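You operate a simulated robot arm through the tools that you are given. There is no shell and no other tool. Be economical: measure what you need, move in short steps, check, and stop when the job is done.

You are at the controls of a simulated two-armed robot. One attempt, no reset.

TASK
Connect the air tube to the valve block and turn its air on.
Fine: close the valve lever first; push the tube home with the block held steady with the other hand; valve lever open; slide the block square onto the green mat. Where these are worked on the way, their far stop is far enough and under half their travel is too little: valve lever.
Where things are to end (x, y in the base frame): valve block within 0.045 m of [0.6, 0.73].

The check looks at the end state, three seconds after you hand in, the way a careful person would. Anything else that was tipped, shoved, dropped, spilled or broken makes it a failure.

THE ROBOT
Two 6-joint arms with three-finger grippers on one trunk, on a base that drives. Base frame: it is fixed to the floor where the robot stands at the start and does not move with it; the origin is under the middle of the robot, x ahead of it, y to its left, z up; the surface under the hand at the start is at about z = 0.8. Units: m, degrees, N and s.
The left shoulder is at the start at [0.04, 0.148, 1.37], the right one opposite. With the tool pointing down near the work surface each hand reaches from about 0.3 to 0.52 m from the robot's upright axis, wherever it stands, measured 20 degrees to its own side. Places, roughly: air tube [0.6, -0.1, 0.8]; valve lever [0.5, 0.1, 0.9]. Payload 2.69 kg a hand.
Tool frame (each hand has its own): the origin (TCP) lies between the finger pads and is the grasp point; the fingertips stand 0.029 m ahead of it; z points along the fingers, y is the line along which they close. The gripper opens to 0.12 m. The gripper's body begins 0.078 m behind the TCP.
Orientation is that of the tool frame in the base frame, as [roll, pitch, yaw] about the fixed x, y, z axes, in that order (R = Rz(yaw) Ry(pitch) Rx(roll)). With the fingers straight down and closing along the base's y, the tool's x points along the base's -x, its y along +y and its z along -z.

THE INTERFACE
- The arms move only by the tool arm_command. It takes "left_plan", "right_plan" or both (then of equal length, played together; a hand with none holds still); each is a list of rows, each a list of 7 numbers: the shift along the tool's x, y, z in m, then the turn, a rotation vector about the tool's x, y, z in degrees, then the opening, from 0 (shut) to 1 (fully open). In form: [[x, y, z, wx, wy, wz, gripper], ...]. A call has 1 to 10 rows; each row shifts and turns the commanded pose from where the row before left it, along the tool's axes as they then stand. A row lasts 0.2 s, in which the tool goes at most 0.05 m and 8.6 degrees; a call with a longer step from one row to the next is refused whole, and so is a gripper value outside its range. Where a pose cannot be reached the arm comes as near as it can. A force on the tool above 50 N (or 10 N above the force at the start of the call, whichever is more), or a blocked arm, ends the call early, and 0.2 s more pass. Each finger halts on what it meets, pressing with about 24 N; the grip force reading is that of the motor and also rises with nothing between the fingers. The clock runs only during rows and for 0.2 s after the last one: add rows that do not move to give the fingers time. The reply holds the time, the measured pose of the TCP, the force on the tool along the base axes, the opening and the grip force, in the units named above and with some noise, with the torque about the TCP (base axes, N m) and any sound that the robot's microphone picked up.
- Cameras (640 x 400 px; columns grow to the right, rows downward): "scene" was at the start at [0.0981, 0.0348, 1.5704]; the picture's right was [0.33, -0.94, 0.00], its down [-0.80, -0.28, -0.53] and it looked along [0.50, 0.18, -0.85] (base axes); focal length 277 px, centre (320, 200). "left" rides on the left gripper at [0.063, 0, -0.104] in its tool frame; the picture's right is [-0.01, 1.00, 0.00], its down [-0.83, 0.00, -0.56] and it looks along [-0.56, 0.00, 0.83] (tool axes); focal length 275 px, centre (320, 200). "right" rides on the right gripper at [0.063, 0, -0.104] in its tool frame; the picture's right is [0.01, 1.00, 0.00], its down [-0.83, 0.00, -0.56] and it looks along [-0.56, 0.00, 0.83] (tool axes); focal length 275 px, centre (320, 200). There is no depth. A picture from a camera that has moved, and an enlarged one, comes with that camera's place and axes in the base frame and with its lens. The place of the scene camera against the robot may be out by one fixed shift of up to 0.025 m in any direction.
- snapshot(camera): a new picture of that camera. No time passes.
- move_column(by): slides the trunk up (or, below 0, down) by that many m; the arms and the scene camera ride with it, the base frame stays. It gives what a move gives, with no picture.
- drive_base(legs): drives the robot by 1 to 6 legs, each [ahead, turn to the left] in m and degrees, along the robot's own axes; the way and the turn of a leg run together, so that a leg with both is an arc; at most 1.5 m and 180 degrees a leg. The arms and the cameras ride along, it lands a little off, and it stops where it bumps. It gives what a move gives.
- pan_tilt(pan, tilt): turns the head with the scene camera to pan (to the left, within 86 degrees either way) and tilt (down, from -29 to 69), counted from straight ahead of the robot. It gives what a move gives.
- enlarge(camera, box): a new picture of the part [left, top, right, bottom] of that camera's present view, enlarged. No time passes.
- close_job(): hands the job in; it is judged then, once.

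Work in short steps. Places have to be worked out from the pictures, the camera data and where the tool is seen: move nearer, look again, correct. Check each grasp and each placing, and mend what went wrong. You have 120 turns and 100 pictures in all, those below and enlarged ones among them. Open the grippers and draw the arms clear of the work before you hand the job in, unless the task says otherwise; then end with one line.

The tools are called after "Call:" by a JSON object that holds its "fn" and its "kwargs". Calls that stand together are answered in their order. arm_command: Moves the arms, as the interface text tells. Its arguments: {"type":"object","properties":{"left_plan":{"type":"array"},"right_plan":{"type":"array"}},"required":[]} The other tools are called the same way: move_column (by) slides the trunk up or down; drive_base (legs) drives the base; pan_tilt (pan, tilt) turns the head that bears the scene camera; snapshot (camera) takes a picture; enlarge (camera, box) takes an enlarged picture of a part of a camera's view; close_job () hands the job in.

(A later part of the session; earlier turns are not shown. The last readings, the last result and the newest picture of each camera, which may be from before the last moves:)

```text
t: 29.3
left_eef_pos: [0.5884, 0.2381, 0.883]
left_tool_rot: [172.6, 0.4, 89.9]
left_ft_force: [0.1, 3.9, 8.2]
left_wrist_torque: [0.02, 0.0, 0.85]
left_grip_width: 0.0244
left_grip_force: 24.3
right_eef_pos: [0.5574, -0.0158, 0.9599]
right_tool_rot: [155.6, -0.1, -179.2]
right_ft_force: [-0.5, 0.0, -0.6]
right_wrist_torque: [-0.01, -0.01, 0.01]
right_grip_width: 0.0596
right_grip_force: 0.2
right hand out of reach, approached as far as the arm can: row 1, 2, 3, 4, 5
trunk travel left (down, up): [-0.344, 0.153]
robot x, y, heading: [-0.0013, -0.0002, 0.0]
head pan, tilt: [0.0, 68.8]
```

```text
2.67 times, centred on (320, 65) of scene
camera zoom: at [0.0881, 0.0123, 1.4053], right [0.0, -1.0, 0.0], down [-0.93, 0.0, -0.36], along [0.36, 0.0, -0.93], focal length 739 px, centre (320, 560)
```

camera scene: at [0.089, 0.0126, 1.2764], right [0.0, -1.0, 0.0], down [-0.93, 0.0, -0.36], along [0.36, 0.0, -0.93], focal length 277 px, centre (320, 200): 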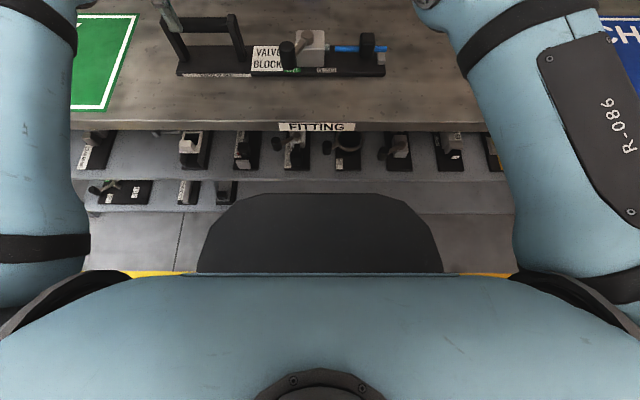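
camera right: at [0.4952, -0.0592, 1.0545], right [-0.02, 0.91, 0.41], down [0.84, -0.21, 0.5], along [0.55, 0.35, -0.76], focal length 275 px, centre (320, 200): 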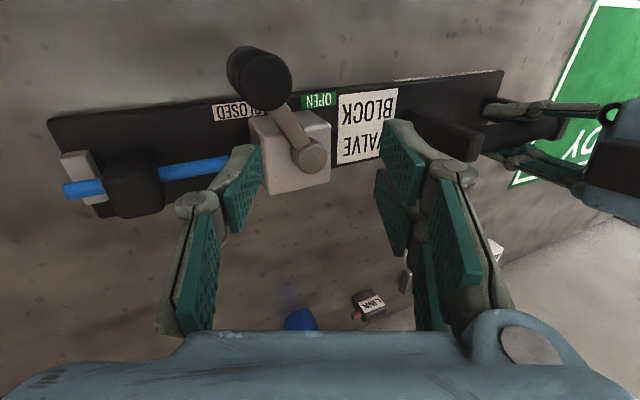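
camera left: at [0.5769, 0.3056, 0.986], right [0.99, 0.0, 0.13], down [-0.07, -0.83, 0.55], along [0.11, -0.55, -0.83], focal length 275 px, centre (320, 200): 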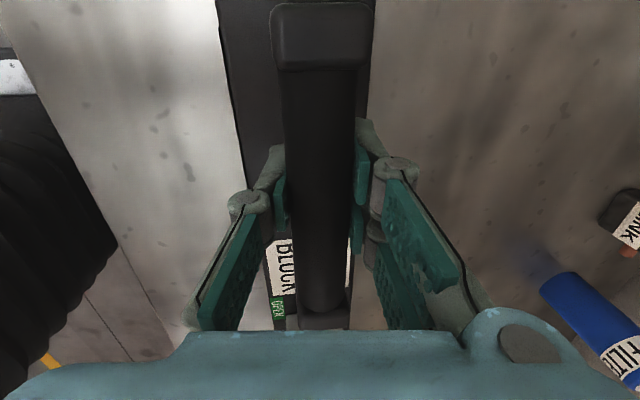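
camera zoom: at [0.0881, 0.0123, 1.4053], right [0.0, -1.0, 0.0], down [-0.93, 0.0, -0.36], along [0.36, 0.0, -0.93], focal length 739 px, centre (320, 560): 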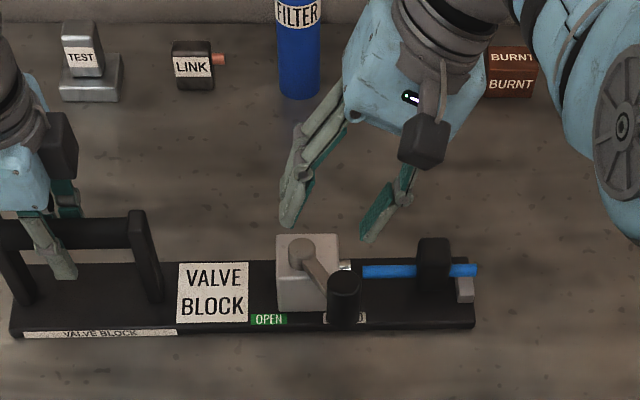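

Lever is at CLOSED. Now the tube: I look closely at its holder and fitting.

Call:
{"fn": "enlarge", "kwargs": {"camera": "scene", "box": [310, 75, 390, 125]}}

Call:
{"fn": "enlarge", "kwargs": {"camera": "right", "box": [40, 90, 280, 230]}}

```text
8.00 times, centred on (350, 100) of scene
camera zoom: at [0.0881, 0.0123, 1.4053], right [0.0, -1.0, 0.0], down [-0.93, 0.0, -0.36], along [0.36, 0.0, -0.93], focal length 2218 px, centre (80, 1000)
```

zoom: 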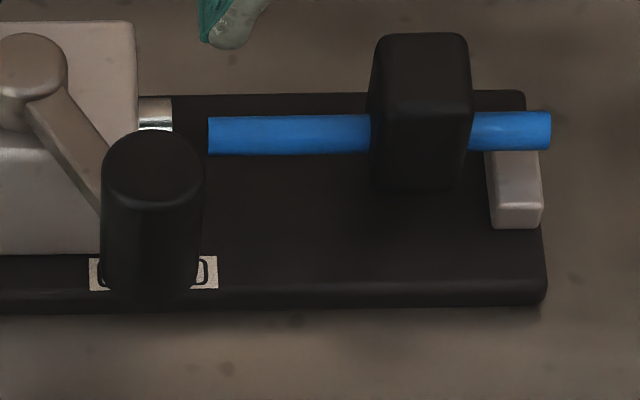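

```text
2.67 times, centred on (160, 160) of right
camera zoom: at [0.4952, -0.0592, 1.0545], right [-0.02, 0.91, 0.41], down [0.84, -0.21, 0.5], along [0.55, 0.35, -0.76], focal length 734 px, centre (747, 307)
```

zoom: 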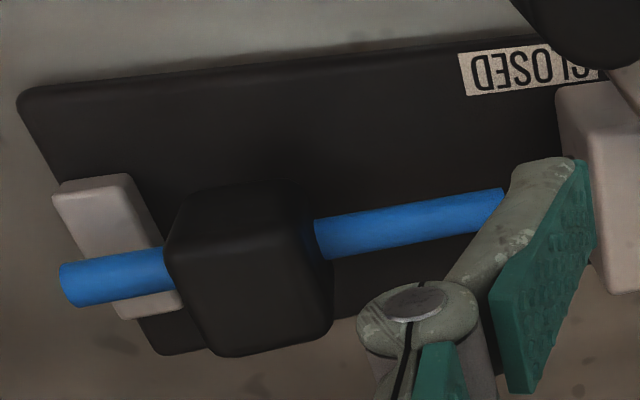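

The black block looks like the tube's hand grip (grey piece is a cradle). I'll untilt the right hand, move it to y≈−0.1, and turn it 90° to grip that block across x.

Call:
{"fn": "arm_command", "kwargs": {"right_plan": [[0, -0.03, 0, 8, 0, 0, 1], [0, -0.03, 0, 8, 0, 0, 1], [0, -0.02, 0, 8, 0, 0, 1], [0, 0, 0, 0, 0, -8.5, 1], [0, 0, 0, 0, 0, -8.5, 1], [0, 0, 0, 0, 0, -8.5, 1], [0, 0, 0, 0, 0, -8.5, 1], [0, 0, 0, 0, 0, -8.5, 1], [0, 0, 0, 0, 0, -8.5, 1], [0, 0, 0, 0, 0, 0, 1]]}}

```text
t: 31.5
left_eef_pos: [0.5898, 0.2372, 0.8829]
left_tool_rot: [172.5, 0.5, 89.9]
left_ft_force: [2.8, 3.6, 9.1]
left_wrist_torque: [-0.17, -0.06, 0.75]
left_grip_width: 0.0243
left_grip_force: 23.8
right_eef_pos: [0.5575, -0.0897, 0.9354]
right_tool_rot: [179.6, 0.3, -128.1]
right_ft_force: [-1.0, -0.8, -0.4]
right_wrist_torque: [0.05, -0.04, 0.05]
right_grip_width: 0.12
right_grip_force: 0.0
trunk travel left (down, up): [-0.344, 0.153]
robot x, y, heading: [0.0, -0.0012, 0.2]
head pan, tilt: [0.0, 68.8]
```

Call:
{"fn": "arm_command", "kwargs": {"right_plan": [[0, 0, 0, 0, 0, -7.6, 1], [0, 0, 0, 0, 0, -7.6, 1], [0, 0, 0, 0, 0, -7.6, 1], [0, 0, 0, 0, 0, -7.6, 1], [0, 0, 0, 0, 0, -7.7, 1], [0, -0.015, 0, 4, 0, 0, 1], [0, -0.015, 0, 4, 0, 0, 1], [0, 0, 0, 0, 0, 0, 1]]}}

Call:
{"fn": "snapshot", "kwargs": {"camera": "right"}}

Call:
{"fn": "enlarge", "kwargs": {"camera": "scene", "box": [200, 0, 440, 130]}}

```text
t: 33.3
left_eef_pos: [0.5911, 0.2365, 0.8836]
left_tool_rot: [172.6, 0.6, 89.9]
left_ft_force: [3.0, 2.7, 8.2]
left_wrist_torque: [-0.18, -0.07, 0.79]
left_grip_width: 0.0242
left_grip_force: 23.5
right_eef_pos: [0.5871, -0.0894, 0.9348]
right_tool_rot: [-172.0, 0.5, -90.1]
right_ft_force: [-0.1, -0.2, 1.3]
right_wrist_torque: [0.02, 0.02, 0.01]
right_grip_width: 0.1202
right_grip_force: 0.1
trunk travel left (down, up): [-0.344, 0.153]
robot x, y, heading: [0.0026, -0.001, 0.0]
head pan, tilt: [0.0, 68.8]
```

```text
65 pictures are left
camera right: at [0.5724, -0.1532, 1.037], right [-0.99, 0.0, -0.14], down [-0.08, 0.83, 0.56], along [0.11, 0.56, -0.82], focal length 275 px, centre (320, 200)
```

right: 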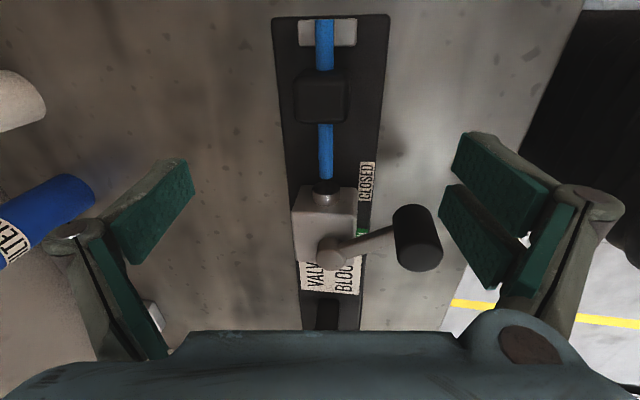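

```text
2.67 times, centred on (320, 65) of scene
camera zoom: at [0.0883, 0.0121, 1.4052], right [0.0, -1.0, 0.0], down [-0.93, 0.0, -0.36], along [0.36, 0.0, -0.93], focal length 739 px, centre (320, 560)
```

zoom: 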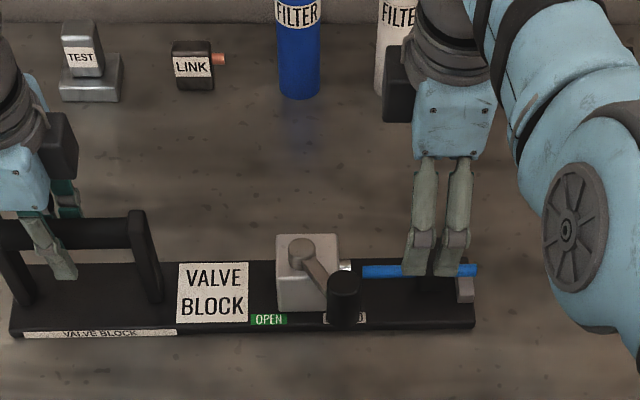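

The grip block is centred at about (0.597, −0.108), top z≈0.85. I align and descend around it.

Call:
{"fn": "arm_command", "kwargs": {"right_plan": [[0.018, 0.002, 0.02, 0, 0, 0, 1], [0, 0.001, 0.025, 0, 0, 0, 1], [0, 0.001, 0.025, 0, 0, 0, 1], [0, 0, 0, 0, 0, 0, 1]]}}

Call:
{"fn": "snapshot", "kwargs": {"camera": "right"}}

```text
t: 34.3
left_eef_pos: [0.5896, 0.2373, 0.8826]
left_tool_rot: [172.6, 0.4, 89.9]
left_ft_force: [2.8, 1.9, 7.5]
left_wrist_torque: [-0.14, -0.06, 0.79]
left_grip_width: 0.0243
left_grip_force: 24.5
right_eef_pos: [0.5794, -0.1135, 0.8681]
right_tool_rot: [-172.2, 0.4, -90.0]
right_ft_force: [-0.6, 0.0, -0.6]
right_wrist_torque: [0.01, 0.0, 0.0]
right_grip_width: 0.1198
right_grip_force: 0.1
right hand out of reach, approached as far as the arm can: row 2, 3
trunk travel left (down, up): [-0.344, 0.153]
robot x, y, heading: [0.0008, 0.0028, 0.1]
head pan, tilt: [0.0, 68.8]
```

```text
63 pictures are left
camera right: at [0.5653, -0.1762, 0.9696], right [-0.99, 0.0, -0.14], down [-0.08, 0.83, 0.56], along [0.11, 0.56, -0.82], focal length 275 px, centre (320, 200)
```

right: 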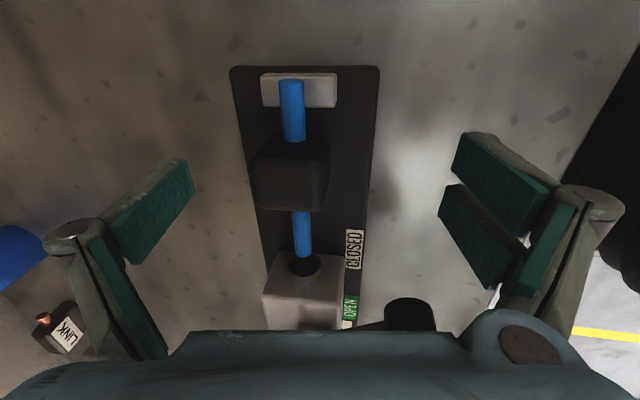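

Outer limit again; a little more forward tilt should give the missing 16 mm.

Call:
{"fn": "arm_command", "kwargs": {"right_plan": [[0, 0, 0, 4, 0, 0, 1], [0, 0, 0, 4, 0, 0, 1], [0, 0, 0, 0, 0, 0, 1]]}}

```text
t: 35.1
left_eef_pos: [0.589, 0.238, 0.8837]
left_tool_rot: [172.5, 0.5, 89.8]
left_ft_force: [2.3, 1.3, 7.6]
left_wrist_torque: [-0.13, -0.04, 0.76]
left_grip_width: 0.0242
left_grip_force: 23.9
right_eef_pos: [0.5803, -0.1111, 0.8674]
right_tool_rot: [-164.2, 0.4, -90.1]
right_ft_force: [0.5, 0.5, 0.3]
right_wrist_torque: [0.0, 0.0, 0.0]
right_grip_width: 0.12
right_grip_force: 0.1
trunk travel left (down, up): [-0.344, 0.153]
robot x, y, heading: [-0.0012, -0.0012, 0.3]
head pan, tilt: [0.0, 68.8]
```

Call:
{"fn": "arm_command", "kwargs": {"right_plan": [[0, -0.01, 0, 0, 0, 0, 0.65], [0, 0, 0.012, 0, 0, 0, 0.65], [0, 0, 0.011, 0, 0, 0, 0.65], [0, 0, 0, 0, 0, 0, 0.65]]}}

Call:
{"fn": "snapshot", "kwargs": {"camera": "right"}}

```text
t: 36.1
left_eef_pos: [0.5895, 0.2373, 0.8824]
left_tool_rot: [172.5, 0.6, 89.8]
left_ft_force: [1.4, 1.6, 4.6]
left_wrist_torque: [-0.09, -0.06, 0.76]
left_grip_width: 0.0244
left_grip_force: 24.3
right_eef_pos: [0.5969, -0.1111, 0.8478]
right_tool_rot: [-164.1, 0.4, -90.1]
right_ft_force: [-0.8, 0.7, 1.2]
right_wrist_torque: [-0.04, 0.09, -0.01]
right_grip_width: 0.0781
right_grip_force: 0.6
trunk travel left (down, up): [-0.344, 0.153]
robot x, y, heading: [0.001, -0.0017, 0.1]
head pan, tilt: [0.0, 68.8]
```

```text
62 pictures are left
camera right: at [0.5678, -0.1738, 0.9472], right [-0.96, 0.0, -0.27], down [-0.15, 0.83, 0.54], along [0.23, 0.56, -0.8], focal length 275 px, centre (320, 200)
```

right: 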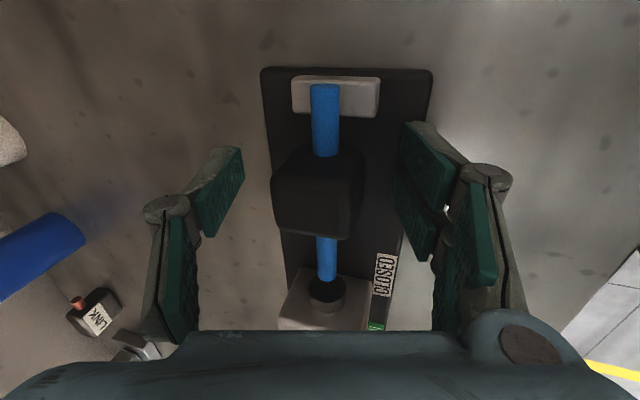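

Good: the grip block sits centred between the fingers. I close on it.

Call:
{"fn": "arm_command", "kwargs": {"right_plan": [[0, 0, 0, 0, 0, 0, 0.3], [0, 0, 0, 0, 0, 0, 0.1], [0, 0, 0, 0, 0, 0, 0.1], [0, 0, 0, 0, 0, 0, 0.1]]}}

Call:
{"fn": "snapshot", "kwargs": {"camera": "right"}}

```text
t: 37.1
left_eef_pos: [0.5885, 0.2376, 0.8837]
left_tool_rot: [172.5, 0.5, 89.9]
left_ft_force: [2.5, 0.3, 3.6]
left_wrist_torque: [-0.2, -0.13, 0.84]
left_grip_width: 0.0245
left_grip_force: 24.3
right_eef_pos: [0.5951, -0.1104, 0.8478]
right_tool_rot: [-164.2, 0.4, -90.1]
right_ft_force: [-6.5, 1.1, -0.3]
right_wrist_torque: [-0.31, 0.72, 0.74]
right_grip_width: 0.0437
right_grip_force: 23.4
trunk travel left (down, up): [-0.344, 0.153]
robot x, y, heading: [-0.0008, -0.0009, 0.2]
head pan, tilt: [0.0, 68.8]
```

```text
61 pictures are left
camera right: at [0.5672, -0.1736, 0.9466], right [-0.96, 0.0, -0.27], down [-0.15, 0.83, 0.54], along [0.22, 0.56, -0.8], focal length 275 px, centre (320, 200)
```

right: 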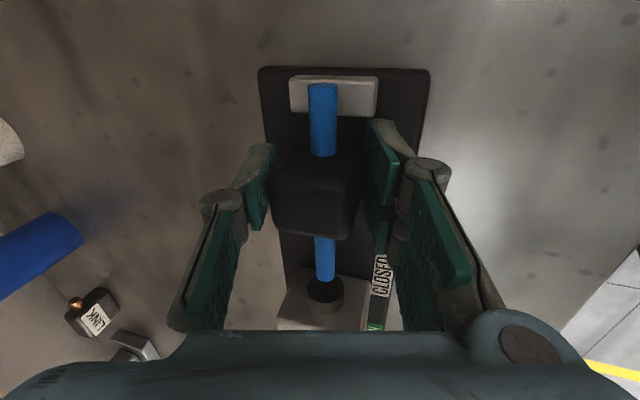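

Gripped. I push the tube +y in small steps, watching force.

Call:
{"fn": "arm_command", "kwargs": {"right_plan": [[-0.006, 0, 0, 0, 0, 0, 0.1], [-0.006, 0, 0, 0, 0, 0, 0.1], [-0.006, 0, 0, 0, 0, 0, 0.1], [0, 0, 0, 0, 0, 0, 0.1]]}}

Call:
{"fn": "snapshot", "kwargs": {"camera": "right"}}

```text
t: 38.1
left_eef_pos: [0.5887, 0.2371, 0.8834]
left_tool_rot: [172.6, 0.4, 90.0]
left_ft_force: [1.4, 5.3, 8.0]
left_wrist_torque: [0.2, 0.03, 0.8]
left_grip_width: 0.0245
left_grip_force: 23.9
right_eef_pos: [0.5977, -0.0915, 0.8471]
right_tool_rot: [-164.2, 0.5, -90.1]
right_ft_force: [-4.7, -3.2, -0.3]
right_wrist_torque: [-0.93, 0.51, 0.42]
right_grip_width: 0.0442
right_grip_force: 23.4
trunk travel left (down, up): [-0.344, 0.153]
robot x, y, heading: [0.0018, 0.0002, -0.1]
head pan, tilt: [0.0, 68.8]
```

```text
60 pictures are left
camera right: at [0.5686, -0.1548, 0.9466], right [-0.96, 0.0, -0.27], down [-0.15, 0.83, 0.54], along [0.22, 0.56, -0.8], focal length 275 px, centre (320, 200)
```

right: 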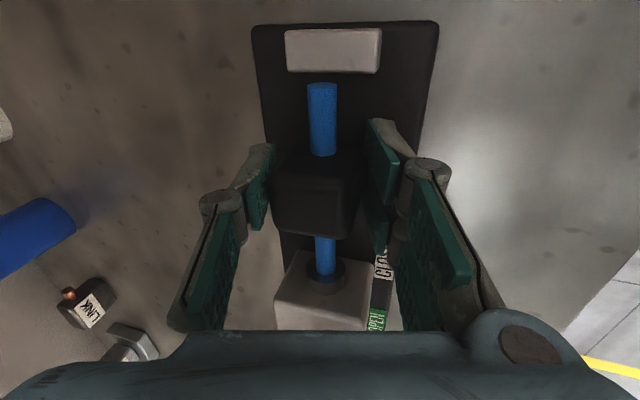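

The tube slid 19 mm and the tip is in the ring. I continue.

Call:
{"fn": "arm_command", "kwargs": {"right_plan": [[-0.005, 0, 0, 0, 0, 0, 0.1], [-0.005, 0, 0, 0, 0, 0, 0.1], [-0.005, 0, 0, 0, 0, 0, 0.1], [0, 0, 0, 0, 0, 0, 0.1]]}}

Call:
{"fn": "enlarge", "kwargs": {"camera": "right", "box": [220, 0, 460, 340]}}

```text
t: 39.1
left_eef_pos: [0.5906, 0.2373, 0.8826]
left_tool_rot: [172.5, 0.4, 89.9]
left_ft_force: [2.9, 4.9, 12.0]
left_wrist_torque: [-0.12, -0.03, 0.84]
left_grip_width: 0.0241
left_grip_force: 24.4
right_eef_pos: [0.5942, -0.0776, 0.8487]
right_tool_rot: [-164.2, 0.5, -90.2]
right_ft_force: [-4.1, -2.5, -0.6]
right_wrist_torque: [-0.9, 0.52, 0.53]
right_grip_width: 0.0435
right_grip_force: 23.5
trunk travel left (down, up): [-0.344, 0.153]
robot x, y, heading: [-0.0006, -0.0018, 0.2]
head pan, tilt: [0.0, 68.8]
```

```text
1.18 times, centred on (340, 170) of right
camera zoom: at [0.5668, -0.142, 0.9477], right [-0.96, 0.0, -0.27], down [-0.15, 0.83, 0.54], along [0.22, 0.56, -0.8], focal length 324 px, centre (296, 235)
```

zoom: 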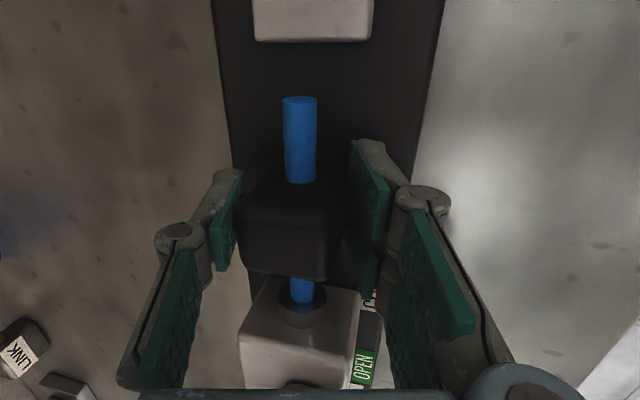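

Call:
{"fn": "arm_command", "kwargs": {"right_plan": [[-0.004, 0, 0, 0, 0, 0, 0.1], [-0.004, 0, 0, 0, 0, 0, 0.1], [-0.004, 0, 0, 0, 0, 0, 0.1], [0, 0, 0, 0, 0, 0, 0.1]]}}

Call:
{"fn": "enlarge", "kwargs": {"camera": "right", "box": [220, 0, 460, 340]}}

```text
t: 40.1
left_eef_pos: [0.591, 0.2365, 0.8823]
left_tool_rot: [172.6, 0.5, 89.9]
left_ft_force: [2.6, 4.1, 14.6]
left_wrist_torque: [-0.06, -0.06, 0.79]
left_grip_width: 0.0238
left_grip_force: 24.4
right_eef_pos: [0.592, -0.0676, 0.8498]
right_tool_rot: [-164.2, 0.5, -90.1]
right_ft_force: [-3.1, -0.8, -0.6]
right_wrist_torque: [-0.68, 0.54, 0.39]
right_grip_width: 0.0437
right_grip_force: 23.9
right hand out of reach, approached as far as the arm can: row 1
trunk travel left (down, up): [-0.344, 0.153]
robot x, y, heading: [-0.0026, -0.0002, 0.0]
head pan, tilt: [0.0, 68.8]
```

```text
1.18 times, centred on (340, 170) of right
camera zoom: at [0.5639, -0.1317, 0.9491], right [-0.96, 0.0, -0.27], down [-0.15, 0.83, 0.54], along [0.23, 0.56, -0.8], focal length 324 px, centre (296, 235)
```

zoom: 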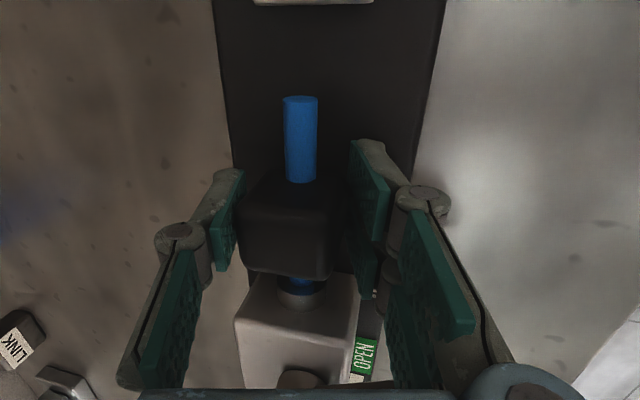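

Call:
{"fn": "arm_command", "kwargs": {"right_plan": [[-0.004, 0, 0, 0, 0, 0, 0.1], [-0.004, 0, 0, 0, 0, 0, 0.1], [-0.004, 0, 0, 0, 0, 0, 0.1], [0, 0, 0, 0, 0, 0, 0.1]]}}

Call:
{"fn": "enlarge", "kwargs": {"camera": "right", "box": [220, 0, 460, 340]}}

```text
t: 41.1
left_eef_pos: [0.5889, 0.2368, 0.883]
left_tool_rot: [172.6, 0.4, 89.9]
left_ft_force: [0.0, 4.5, 15.0]
left_wrist_torque: [0.03, -0.08, 0.59]
left_grip_width: 0.0234
left_grip_force: 24.3
right_eef_pos: [0.5893, -0.0585, 0.8513]
right_tool_rot: [-164.2, 0.5, -90.1]
right_ft_force: [-1.0, -3.1, -0.5]
right_wrist_torque: [-0.69, 0.58, 0.35]
right_grip_width: 0.0433
right_grip_force: 23.9
right hand out of reach, approached as far as the arm can: row 1
trunk travel left (down, up): [-0.344, 0.153]
robot x, y, heading: [-0.0013, 0.0002, 0.3]
head pan, tilt: [0.0, 68.8]
```

```text
1.18 times, centred on (340, 170) of right
camera zoom: at [0.5606, -0.1221, 0.9501], right [-0.96, 0.0, -0.27], down [-0.15, 0.83, 0.54], along [0.22, 0.56, -0.8], focal length 324 px, centre (296, 235)
```

zoom: 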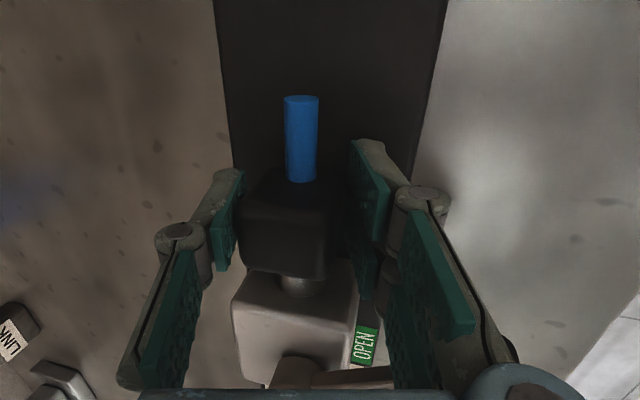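

Call:
{"fn": "arm_command", "kwargs": {"right_plan": [[-0.004, -0.001, 0, 0, 0, 0, 0.1], [-0.004, 0, 0, 0, 0, 0, 0.1], [-0.004, 0, 0, 0, 0, 0, 0.1], [0, 0, 0, 0, 0, 0, 0.1]]}}

Call:
{"fn": "enlarge", "kwargs": {"camera": "right", "box": [220, 0, 460, 340]}}

Call:
{"fn": "snapshot", "kwargs": {"camera": "scene"}}

```text
t: 42.1
left_eef_pos: [0.589, 0.2367, 0.884]
left_tool_rot: [172.6, 0.3, 89.8]
left_ft_force: [-0.4, 17.4, 9.5]
left_wrist_torque: [0.52, -0.02, 0.56]
left_grip_width: 0.0237
left_grip_force: 23.7
right_eef_pos: [0.5868, -0.0503, 0.8518]
right_tool_rot: [-164.3, 0.4, -90.2]
right_ft_force: [-2.0, -21.2, 0.4]
right_wrist_torque: [-0.2, 0.67, 0.31]
right_grip_width: 0.0439
right_grip_force: 24.2
right hand out of reach, approached as far as the arm can: row 1
trunk travel left (down, up): [-0.344, 0.153]
robot x, y, heading: [0.0023, 0.0008, -0.1]
head pan, tilt: [0.0, 68.8]
```

```text
1.18 times, centred on (340, 170) of right
camera zoom: at [0.5585, -0.1136, 0.9507], right [-0.96, 0.0, -0.27], down [-0.15, 0.83, 0.54], along [0.23, 0.56, -0.8], focal length 324 px, centre (296, 235)
```

zoom: 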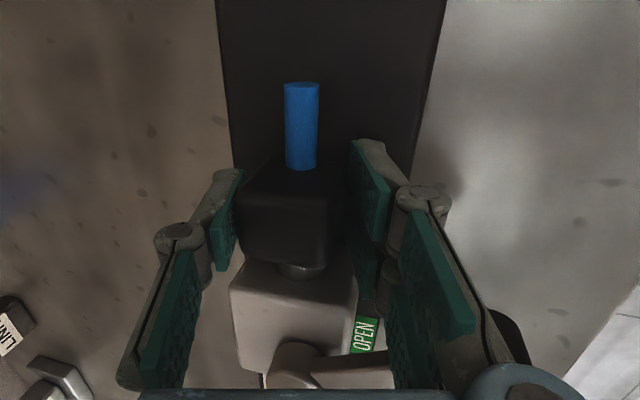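

```text
55 pictures are left
camera scene: at [0.0886, 0.0106, 1.4052], right [0.0, -1.0, 0.0], down [-0.93, 0.0, -0.36], along [0.36, 0.0, -0.93], focal length 277 px, centre (320, 200)
```

scene: 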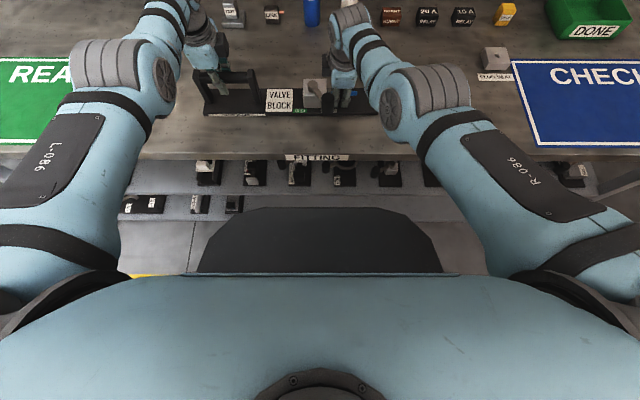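

Force rose to 21 N: likely at the stop. One more push to be sure it's seated.

Call:
{"fn": "arm_command", "kwargs": {"right_plan": [[-0.005, 0, 0, 0, 0, 0, 0], [-0.005, 0, 0, 0, 0, 0, 0], [0, 0, 0, 0, 0, 0, 0]]}}

Call:
{"fn": "enlarge", "kwargs": {"camera": "right", "box": [220, 0, 460, 340]}}

Call:
{"fn": "enlarge", "kwargs": {"camera": "scene", "box": [190, 50, 410, 130]}}

```text
t: 42.9
left_eef_pos: [0.5894, 0.2381, 0.8825]
left_tool_rot: [172.6, 0.3, 89.8]
left_ft_force: [-2.2, 17.6, 7.5]
left_wrist_torque: [0.04, -0.1, -0.47]
left_grip_width: 0.0235
left_grip_force: 23.9
right_eef_pos: [0.5851, -0.0412, 0.852]
right_tool_rot: [-164.0, 0.5, -90.1]
right_ft_force: [1.3, -21.9, 0.1]
right_wrist_torque: [-0.28, 0.71, -0.01]
right_grip_width: 0.0439
right_grip_force: 23.9
right hand out of reach, approached as far as the arm can: row 1
trunk travel left (down, up): [-0.344, 0.153]
robot x, y, heading: [-0.0017, 0.0009, 0.2]
head pan, tilt: [0.0, 68.8]
```

```text
1.18 times, centred on (340, 170) of right
camera zoom: at [0.5565, -0.105, 0.952], right [-0.96, 0.0, -0.27], down [-0.15, 0.83, 0.54], along [0.23, 0.56, -0.8], focal length 324 px, centre (296, 235)
```

zoom: 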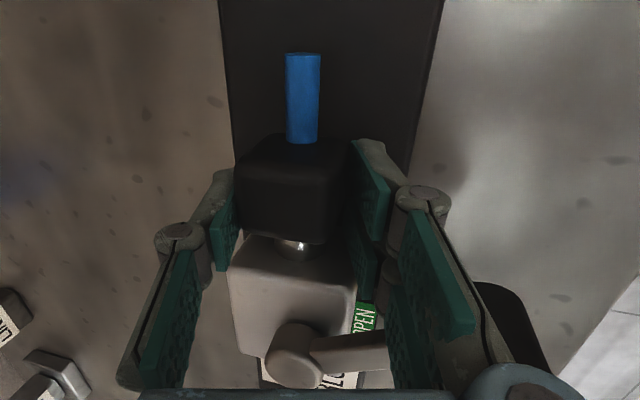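

```text
2.91 times, centred on (300, 90) of scene
camera zoom: at [0.0891, 0.011, 1.4052], right [0.0, -1.0, 0.0], down [-0.93, 0.0, -0.36], along [0.36, 0.0, -0.93], focal length 807 px, centre (378, 520)
```

zoom: 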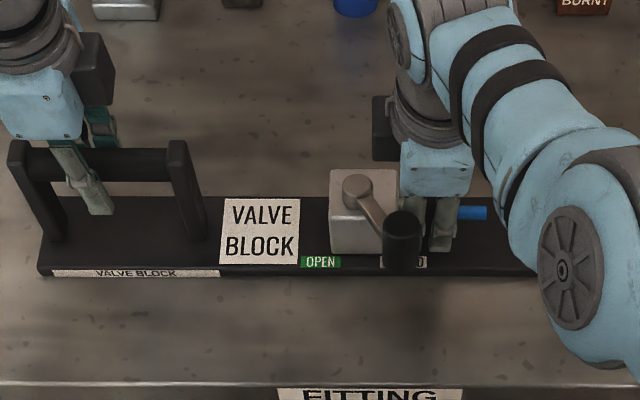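

The tube stays put while the fingers slip, so it's at a stop or needs more force. I open, back off and inspect.

Call:
{"fn": "arm_command", "kwargs": {"right_plan": [[0, 0, 0, 0, 0, 0, 0.65], [0, 0, 0, 0, 0, 0, 0.65], [0.0, 0, -0.03, 0, 0, 0, 0.65], [0.03, 0, -0.03, 0, 0, 0, 0.65], [0.04, 0, -0.02, 0, 0, 0, 0.65], [0.03, 0, 0, 0, 0, 0, 0], [0, 0, 0, 0, 0, 0, 0]]}}

Call:
{"fn": "snapshot", "kwargs": {"camera": "right"}}

Call:
{"fn": "enlarge", "kwargs": {"camera": "scene", "box": [290, 70, 370, 120]}}

```text
t: 44.5
left_eef_pos: [0.5898, 0.2374, 0.8817]
left_tool_rot: [172.7, 0.4, 89.9]
left_ft_force: [-1.7, -2.3, 0.4]
left_wrist_torque: [0.14, -0.14, -0.59]
left_grip_width: 0.0243
left_grip_force: 23.8
right_eef_pos: [0.5642, -0.1392, 0.9296]
right_tool_rot: [-164.2, 0.5, -90.1]
right_ft_force: [-1.0, -0.9, 0.0]
right_wrist_torque: [0.03, 0.01, 0.0]
right_grip_width: 0.0
right_grip_force: 24.4
trunk travel left (down, up): [-0.344, 0.153]
robot x, y, heading: [-0.0049, -0.0005, -0.1]
head pan, tilt: [0.0, 68.8]
```

```text
52 pictures are left
camera right: at [0.5355, -0.2025, 1.0289], right [-0.96, 0.0, -0.27], down [-0.15, 0.83, 0.54], along [0.23, 0.56, -0.8], focal length 275 px, centre (320, 200)
```

right: 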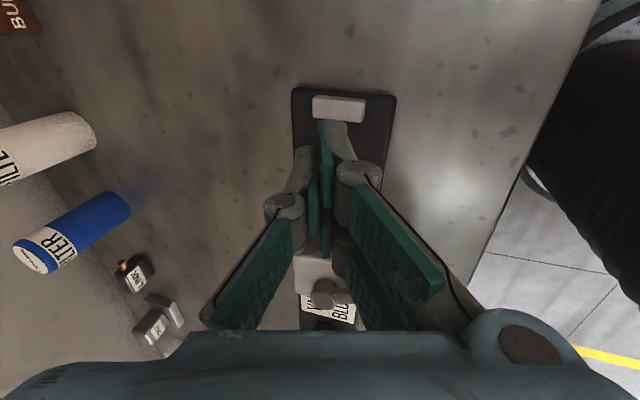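

```text
8.00 times, centred on (330, 95) of scene
camera zoom: at [0.0892, 0.0121, 1.4052], right [0.0, -1.0, 0.0], down [-0.93, 0.0, -0.36], along [0.36, 0.0, -0.93], focal length 2218 px, centre (240, 1040)
```

zoom: 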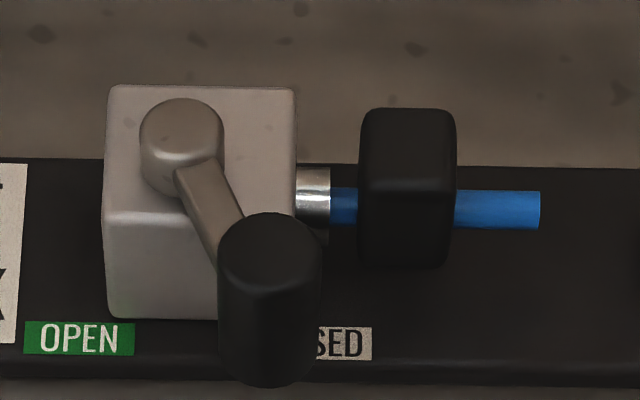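

Tube is in ~42 mm, with ~9 mm of blue left before the fitting. I push from behind the grip with closed fingers (no slip possible) to see if it's truly home.

Call:
{"fn": "arm_command", "kwargs": {"right_plan": [[-0.02, -0.003, 0.02, 0, 0, 0, 0], [-0.018, 0, 0.025, 0, 0, 0, 0], [0, 0, 0.024, 0, 0, 0, 0], [0, 0, 0, 0, 0, 0, 0]]}}

Call:
{"fn": "enlarge", "kwargs": {"camera": "scene", "box": [270, 50, 390, 125]}}

Call:
{"fn": "snapshot", "kwargs": {"camera": "right"}}

```text
t: 45.5
left_eef_pos: [0.5896, 0.2378, 0.8825]
left_tool_rot: [172.6, 0.4, 89.9]
left_ft_force: [-1.7, -0.8, 0.2]
left_wrist_torque: [0.11, -0.11, -0.72]
left_grip_width: 0.0239
left_grip_force: 24.2
right_eef_pos: [0.5848, -0.1002, 0.8642]
right_tool_rot: [-164.2, 0.5, -90.2]
right_ft_force: [0.4, 0.7, 0.4]
right_wrist_torque: [0.0, 0.01, 0.02]
right_grip_width: 0.0
right_grip_force: 23.5
trunk travel left (down, up): [-0.344, 0.153]
robot x, y, heading: [0.0011, -0.001, 0.1]
head pan, tilt: [0.0, 68.8]
```

```text
5.33 times, centred on (330, 88) of scene
camera zoom: at [0.0893, 0.0122, 1.4052], right [0.0, -1.0, 0.0], down [-0.93, 0.0, -0.36], along [0.36, 0.0, -0.93], focal length 1479 px, centre (267, 800)
```

zoom: 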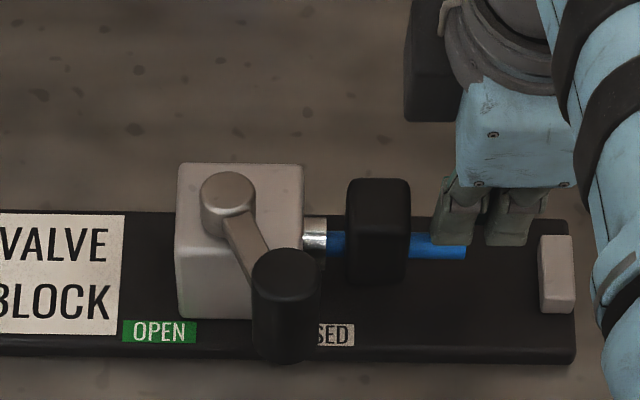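

```text
49 pictures are left
camera right: at [0.5563, -0.1636, 0.9632], right [-0.96, 0.0, -0.27], down [-0.15, 0.83, 0.54], along [0.23, 0.56, -0.8], focal length 275 px, centre (320, 200)
```

right: 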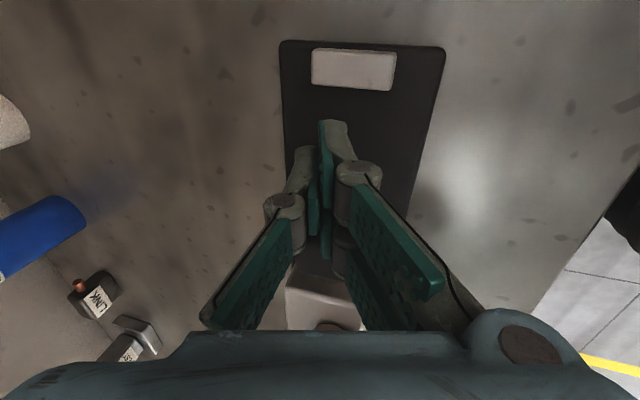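

Call:
{"fn": "arm_command", "kwargs": {"right_plan": [[-0.005, 0, 0, 0, 0, 0, 0], [-0.005, 0, 0, 0, 0, 0, 0], [-0.004, 0, 0, 0, 0, 0, 0], [-0.004, 0, 0, 0, 0, 0, 0], [-0.004, 0, 0, 0, 0, 0, 0]]}}

Call:
{"fn": "enlarge", "kwargs": {"camera": "scene", "box": [270, 50, 390, 125]}}

```text
t: 46.7
left_eef_pos: [0.5895, 0.2412, 0.8829]
left_tool_rot: [172.6, 0.1, 90.0]
left_ft_force: [-2.5, 39.4, 0.1]
left_wrist_torque: [-0.26, -0.09, -0.78]
left_grip_width: 0.0238
left_grip_force: 24.5
right_eef_pos: [0.5864, -0.0829, 0.8626]
right_tool_rot: [-164.1, -0.1, -90.4]
right_ft_force: [1.3, -43.0, 5.2]
right_wrist_torque: [-0.66, 0.42, -0.19]
right_grip_width: 0.0
right_grip_force: 24.2
trunk travel left (down, up): [-0.344, 0.153]
robot x, y, heading: [-0.0015, 0.0007, -0.2]
head pan, tilt: [0.0, 68.8]
```

```text
5.33 times, centred on (330, 88) of scene
camera zoom: at [0.0889, 0.0123, 1.4052], right [0.0, -1.0, 0.0], down [-0.93, 0.0, -0.36], along [0.36, 0.0, -0.93], focal length 1479 px, centre (267, 800)
```

zoom: 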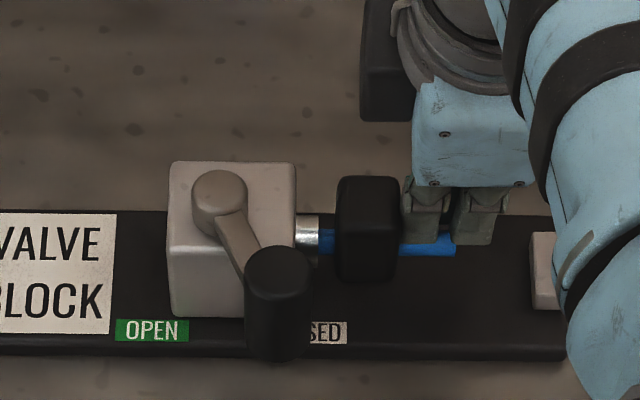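

At 43 N nothing moves: the tube is home. I back off, lift, remove the forward tilt and lean the poker sideways for pushing the lever to OPEN.

Call:
{"fn": "arm_command", "kwargs": {"right_plan": [[0.02, 0, 0, 0, 0, 0, 0], [0, 0, -0.04, 0, 0, 0, 0], [0, 0.02, -0.03, -8, 0, 0, 0], [0, 0.02, 0, -8, 0, 0, 0], [0, 0.01, 0, 0, -8, 0, 0], [0, 0, 0, 0, -8, 0, 0], [0, 0, 0, 0, 0, 0, 0]]}}

Call:
{"fn": "enlarge", "kwargs": {"camera": "scene", "box": [230, 30, 410, 130]}}

```text
t: 48.3
left_eef_pos: [0.591, 0.2374, 0.8823]
left_tool_rot: [172.6, 0.3, 89.7]
left_ft_force: [-0.7, -2.8, -0.3]
left_wrist_torque: [0.17, -0.14, -0.53]
left_grip_width: 0.0237
left_grip_force: 22.9
right_eef_pos: [0.5176, -0.1007, 0.9218]
right_tool_rot: [179.8, 16.5, -90.1]
right_ft_force: [0.3, 0.1, 0.0]
right_wrist_torque: [0.01, -0.01, 0.0]
right_grip_width: 0.0
right_grip_force: 23.9
trunk travel left (down, up): [-0.344, 0.153]
robot x, y, heading: [0.0017, 0.0027, 0.1]
head pan, tilt: [0.0, 68.8]
```

```text
3.56 times, centred on (320, 80) of scene
camera zoom: at [0.0894, 0.0117, 1.4052], right [0.0, -1.0, 0.0], down [-0.93, 0.0, -0.36], along [0.36, 0.0, -0.93], focal length 986 px, centre (320, 627)
```

zoom: 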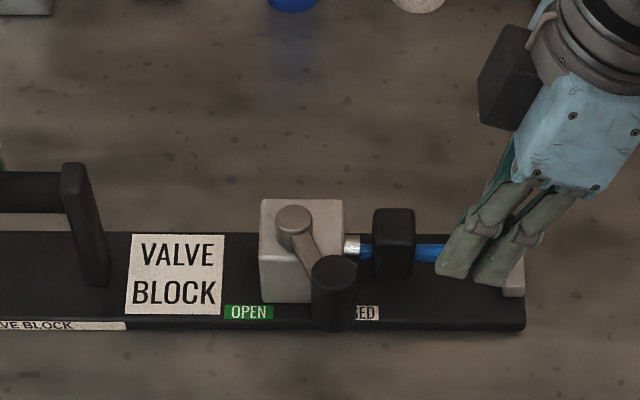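

Knob is near (0.525, −0.010). I lower the poker on its −y side.

Call:
{"fn": "arm_command", "kwargs": {"right_plan": [[-0.012, 0, 0.028, 0, 0, 0, 0], [-0.012, 0, 0.028, 0, 0, 0, 0], [0, 0, 0, 0, 0, 0, 0]]}}

Call:
{"fn": "snapshot", "kwargs": {"camera": "right"}}

Call:
{"fn": "enlarge", "kwargs": {"camera": "scene", "box": [230, 30, 410, 130]}}

```text
t: 49.1
left_eef_pos: [0.5903, 0.2369, 0.8828]
left_tool_rot: [172.7, 0.4, 89.8]
left_ft_force: [-0.9, -1.8, -0.9]
left_wrist_torque: [0.0, -0.08, -0.59]
left_grip_width: 0.0237
left_grip_force: 24.0
right_eef_pos: [0.5173, -0.0609, 0.8754]
right_tool_rot: [179.8, 16.4, -90.2]
right_ft_force: [0.2, 0.4, -0.5]
right_wrist_torque: [0.01, 0.01, 0.0]
right_grip_width: 0.0
right_grip_force: 23.8
trunk travel left (down, up): [-0.344, 0.153]
robot x, y, heading: [-0.0014, 0.0018, 0.3]
head pan, tilt: [0.0, 68.8]
```

```text
46 pictures are left
camera right: at [0.5176, -0.1514, 0.957], right [-1.0, 0.0, 0.0], down [0.0, 0.64, 0.77], along [0.0, 0.77, -0.64], focal length 275 px, centre (320, 200)
```

right: 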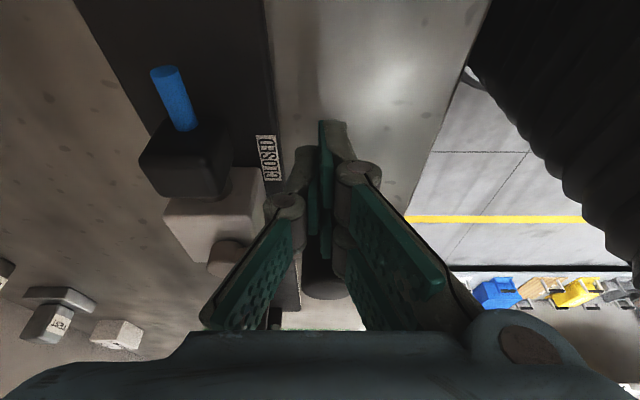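

```text
3.56 times, centred on (320, 80) of scene
camera zoom: at [0.0894, 0.0119, 1.4052], right [0.0, -1.0, 0.0], down [-0.93, 0.0, -0.36], along [0.36, 0.0, -0.93], focal length 986 px, centre (320, 627)
```

zoom: 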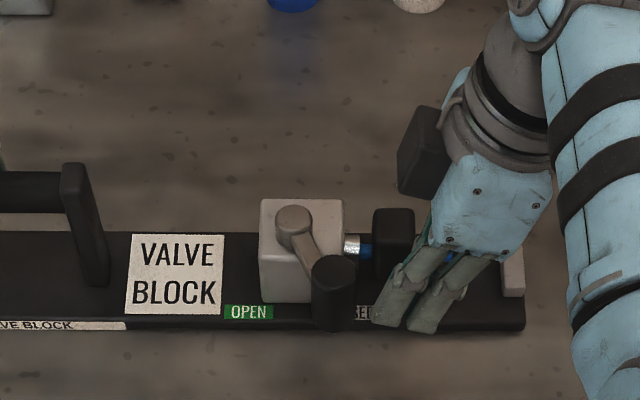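

Poker is aligned with the knob. I sweep toward +y (OPEN).

Call:
{"fn": "arm_command", "kwargs": {"right_plan": [[-0.0125, 0, 0.0037, 0, 0, 0, 0], [-0.0125, 0, 0.0037, 0, 0, 0, 0], [-0.0125, 0.002, 0.0037, 0, 0, 0, 0], [-0.0125, 0.002, 0.0037, 0, 0, 0, 0], [0, 0, 0, 0, 0, 0, 0]]}}

Call:
{"fn": "enlarge", "kwargs": {"camera": "scene", "box": [230, 30, 410, 130]}}

```text
t: 50.3
left_eef_pos: [0.5907, 0.2372, 0.882]
left_tool_rot: [172.7, 0.5, 90.0]
left_ft_force: [-1.0, 0.5, -0.5]
left_wrist_torque: [0.09, -0.1, -0.55]
left_grip_width: 0.0235
left_grip_force: 24.1
right_eef_pos: [0.5152, -0.0085, 0.8761]
right_tool_rot: [179.8, 16.4, -90.2]
right_ft_force: [1.0, -1.3, 0.6]
right_wrist_torque: [0.0, 0.01, 0.01]
right_grip_width: 0.0
right_grip_force: 23.9
trunk travel left (down, up): [-0.344, 0.153]
robot x, y, heading: [0.0007, -0.0014, 0.2]
head pan, tilt: [0.0, 68.8]
```

```text
3.56 times, centred on (320, 80) of scene
camera zoom: at [0.0894, 0.0122, 1.4052], right [0.0, -1.0, 0.0], down [-0.93, 0.0, -0.36], along [0.36, 0.0, -0.93], focal length 986 px, centre (320, 627)
```

zoom: 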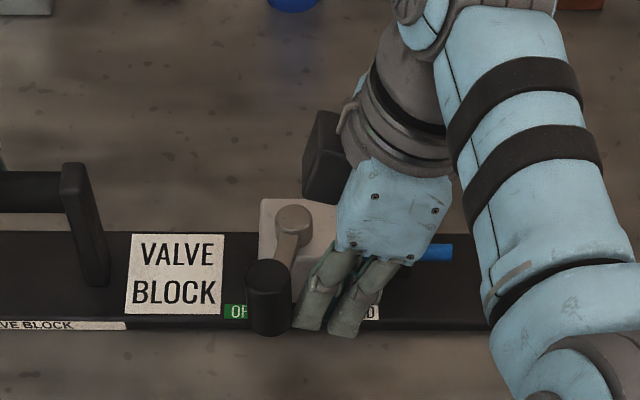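

Moving well, past the middle. I continue to the stop.

Call:
{"fn": "arm_command", "kwargs": {"right_plan": [[-0.008, 0, 0.0024, 0, 0, 0, 0], [-0.008, 0, 0.0024, 0, 0, 0, 0], [-0.008, 0, 0.0024, 0, 0, 0, 0], [-0.006, 0, 0.0018, 0, 0, 0, 0], [0, 0, 0, 0, 0, 0, 0]]}}

Call:
{"fn": "enlarge", "kwargs": {"camera": "scene", "box": [230, 30, 410, 130]}}

```text
t: 51.5
left_eef_pos: [0.5911, 0.2381, 0.8831]
left_tool_rot: [172.5, 0.1, 90.1]
left_ft_force: [11.8, 38.9, 0.4]
left_wrist_torque: [-0.17, -0.01, -0.73]
left_grip_width: 0.0244
left_grip_force: 24.1
right_eef_pos: [0.514, 0.0213, 0.8748]
right_tool_rot: [179.6, 16.1, -90.4]
right_ft_force: [-9.4, -40.0, -1.3]
right_wrist_torque: [-0.58, -0.11, 0.17]
right_grip_width: 0.0002
right_grip_force: 23.7
trunk travel left (down, up): [-0.344, 0.153]
robot x, y, heading: [0.001, 0.002, 0.2]
head pan, tilt: [0.0, 68.8]
```

```text
3.56 times, centred on (320, 80) of scene
camera zoom: at [0.0901, 0.0121, 1.4051], right [0.0, -1.0, 0.0], down [-0.93, 0.0, -0.36], along [0.36, 0.0, -0.93], focal length 986 px, centre (320, 627)
```

zoom: 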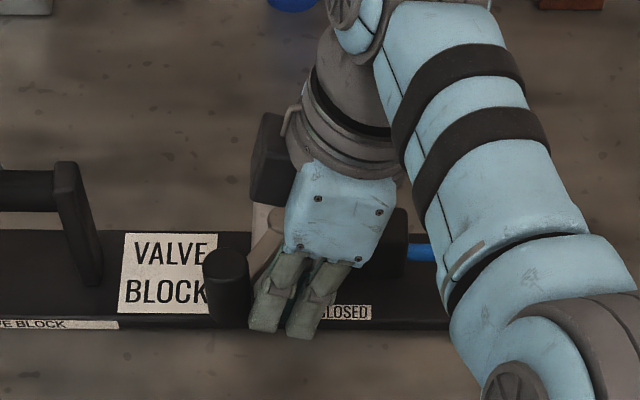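

Lever hit its OPEN stop at 40 N. I back the right hand away, then release the handle with the left.

Call:
{"fn": "arm_command", "kwargs": {"right_plan": [[0.029, 0, -0.0085, 0, 0, 0, 0], [0.02, 0, -0.04, 0, 0, 0, 0], [0.02, 0, -0.03, 0, 8, 0, 0], [0.02, 0, 0, 0, 8, 0, 0], [0, 0, 0, 0, 0, 0, 0]], "left_plan": [[0, 0, 0, 0, 0, 0, 0.1], [0, 0, 0, 0, 0, 0, 0.1], [0, 0, 0, 0, 0, 0, 0.9], [0, 0, 0, 0, 0, 0, 0.9], [0, 0, 0, 0, 0, 0, 0.9]]}}

Call:
{"fn": "enlarge", "kwargs": {"camera": "scene", "box": [180, 30, 400, 150]}}

Call:
{"fn": "snapshot", "kwargs": {"camera": "left"}}

```text
t: 52.7
left_eef_pos: [0.5898, 0.2368, 0.8827]
left_tool_rot: [172.5, 0.4, 89.9]
left_ft_force: [-0.4, 0.5, -0.1]
left_wrist_torque: [-0.01, -0.02, 0.0]
left_grip_width: 0.1079
left_grip_force: 0.0
right_eef_pos: [0.5128, -0.0866, 0.928]
right_tool_rot: [179.8, 0.4, -90.1]
right_ft_force: [-0.8, -0.2, 0.5]
right_wrist_torque: [-0.04, 0.03, 0.01]
right_grip_width: 0.0
right_grip_force: 24.7
trunk travel left (down, up): [-0.344, 0.153]
robot x, y, heading: [0.0037, -0.0013, 0.2]
head pan, tilt: [0.0, 68.8]
```

```text
2.91 times, centred on (290, 90) of scene
camera zoom: at [0.0892, 0.0114, 1.4052], right [0.0, -1.0, 0.0], down [-0.93, 0.0, -0.36], along [0.36, 0.0, -0.93], focal length 807 px, centre (407, 520)
```

zoom: 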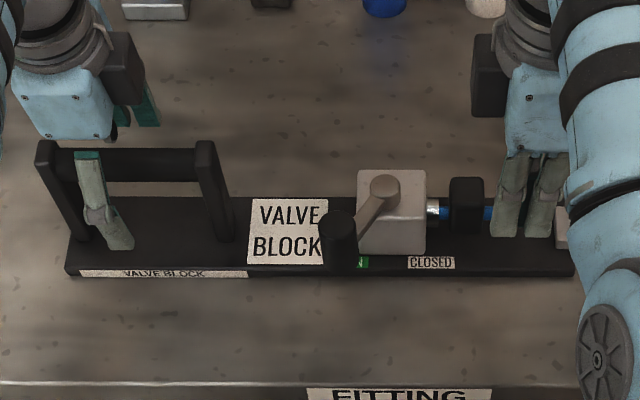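

```text
41 pictures are left
camera left: at [0.5767, 0.3006, 0.9846], right [0.99, -0.01, 0.13], down [-0.08, -0.83, 0.56], along [0.1, -0.56, -0.82], focal length 275 px, centre (320, 200)
```

left: 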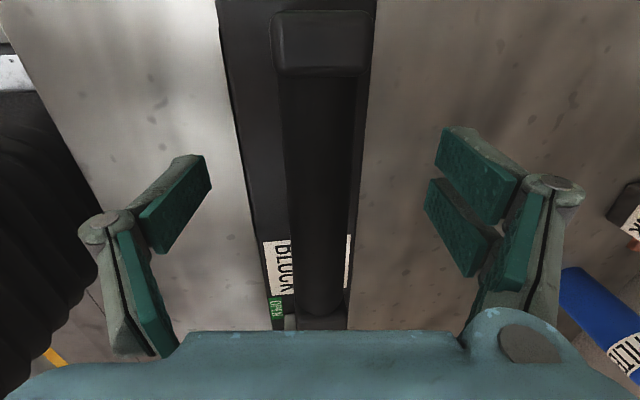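

Lever open, tube seated. I raise the trunk 0.14 m to clear everything, then relocate the base: back 0.25, turn left.

Call:
{"fn": "move_column", "kwargs": {"by": 0.14}}

Call:
{"fn": "drive_base", "kwargs": {"legs": [[-0.25, 0]]}}

Call:
{"fn": "pan_tilt", "kwargs": {"pan": 80, "tilt": 35}}

Call:
{"fn": "snapshot", "kwargs": {"camera": "scene"}}

```text
t: 54.4
left_eef_pos: [0.5906, 0.2375, 1.0255]
left_tool_rot: [172.6, 0.4, 89.9]
left_ft_force: [0.3, 0.7, -0.4]
left_wrist_torque: [0.04, 0.0, -0.03]
left_grip_width: 0.1083
left_grip_force: 0.0
right_eef_pos: [0.5128, -0.0864, 1.0692]
right_tool_rot: [179.9, 0.4, -90.0]
right_ft_force: [0.1, 1.0, -0.6]
right_wrist_torque: [0.01, -0.01, 0.02]
right_grip_width: 0.0
right_grip_force: 24.5
trunk travel left (down, up): [-0.484, 0.013]
robot x, y, heading: [0.0014, 0.0022, 0.2]
head pan, tilt: [0.0, 68.8]
```

```text
t: 56.2
left_eef_pos: [0.3417, 0.238, 1.0205]
left_tool_rot: [172.8, 0.5, 90.0]
left_ft_force: [0.2, 0.0, -0.1]
left_wrist_torque: [0.0, -0.01, 0.0]
left_grip_width: 0.1081
left_grip_force: 0.2
right_eef_pos: [0.267, -0.0842, 1.066]
right_tool_rot: [179.6, 0.4, -90.0]
right_ft_force: [-0.1, 0.5, 1.0]
right_wrist_torque: [0.0, 0.01, 0.0]
right_grip_width: 0.0
right_grip_force: 24.6
trunk travel left (down, up): [-0.484, 0.013]
robot x, y, heading: [-0.2514, 0.0023, 0.1]
head pan, tilt: [0.0, 68.8]
```

```text
t: 57.7
left_eef_pos: [0.3377, 0.2387, 1.023]
left_tool_rot: [172.6, 0.4, 90.0]
left_ft_force: [0.2, 0.2, 0.4]
left_wrist_torque: [0.01, -0.04, 0.0]
left_grip_width: 0.1078
left_grip_force: 0.1
right_eef_pos: [0.262, -0.0852, 1.0687]
right_tool_rot: [179.8, 0.4, -90.0]
right_ft_force: [0.4, 0.0, -0.3]
right_wrist_torque: [0.01, 0.01, 0.01]
right_grip_width: 0.0
right_grip_force: 24.1
trunk travel left (down, up): [-0.484, 0.013]
robot x, y, heading: [-0.2534, -0.0, 0.0]
head pan, tilt: [80.0, 35.0]
```

```text
40 pictures are left
camera scene: at [-0.2025, 0.098, 1.5896], right [0.98, -0.17, 0.0], down [-0.1, -0.57, -0.82], along [0.14, 0.81, -0.57], focal length 277 px, centre (320, 200)
```

scene: 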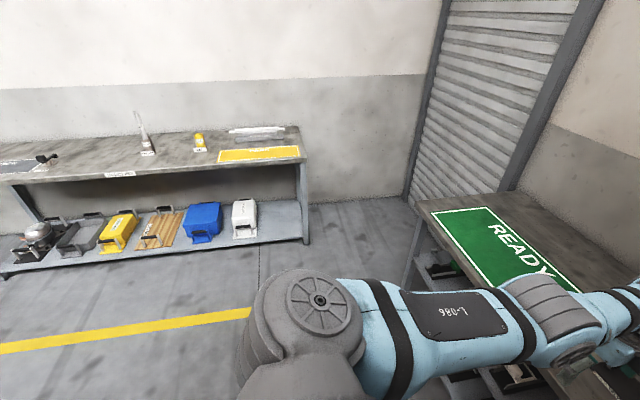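

Space to the left is free. I turn left 90°, drive 0.5, turn back right 90°.

Call:
{"fn": "drive_base", "kwargs": {"legs": [[0, 90], [0.5, 0], [0, -90]]}}

Call:
{"fn": "pan_tilt", "kwargs": {"pan": 0, "tilt": 60}}

Call:
{"fn": "snapshot", "kwargs": {"camera": "scene"}}

```text
t: 68.3
left_eef_pos: [0.3424, 0.7285, 1.0221]
left_tool_rot: [172.7, 0.5, 89.4]
left_ft_force: [-0.1, -0.3, -0.7]
left_wrist_torque: [-0.01, 0.02, -0.02]
left_grip_width: 0.108
left_grip_force: 0.1
right_eef_pos: [0.2633, 0.405, 1.0695]
right_tool_rot: [179.8, 0.5, -90.5]
right_ft_force: [-0.1, -0.1, -0.9]
right_wrist_torque: [-0.01, -0.01, 0.02]
right_grip_width: 0.0001
right_grip_force: 23.9
trunk travel left (down, up): [-0.484, 0.013]
robot x, y, heading: [-0.2499, 0.4968, -0.1]
head pan, tilt: [80.0, 35.0]
```

```text
t: 69.8
left_eef_pos: [0.3428, 0.729, 1.0226]
left_tool_rot: [172.6, 0.4, 89.4]
left_ft_force: [0.1, 0.7, 0.7]
left_wrist_torque: [-0.02, 0.0, 0.01]
left_grip_width: 0.108
left_grip_force: 0.1
right_eef_pos: [0.2632, 0.4066, 1.0698]
right_tool_rot: [179.8, 0.5, -90.6]
right_ft_force: [-1.0, -0.3, 0.5]
right_wrist_torque: [-0.01, -0.02, -0.02]
right_grip_width: 0.0
right_grip_force: 24.2
trunk travel left (down, up): [-0.484, 0.013]
robot x, y, heading: [-0.248, 0.4955, -0.6]
head pan, tilt: [0.0, 60.0]
```

```text
39 pictures are left
camera scene: at [-0.1491, 0.5066, 1.5553], right [-0.01, -1.0, 0.0], down [-0.87, 0.01, -0.5], along [0.5, 0.0, -0.87], focal length 277 px, centre (320, 200)
```

scene: 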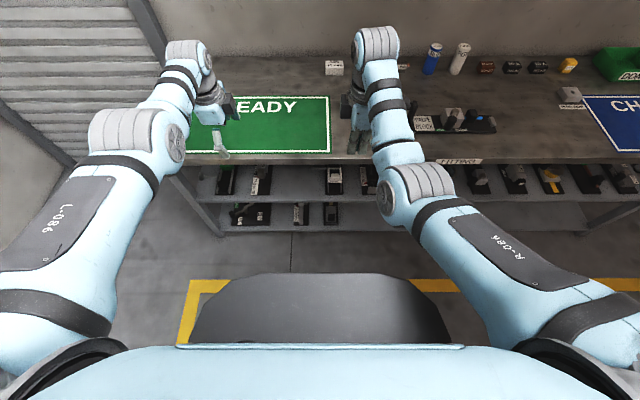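

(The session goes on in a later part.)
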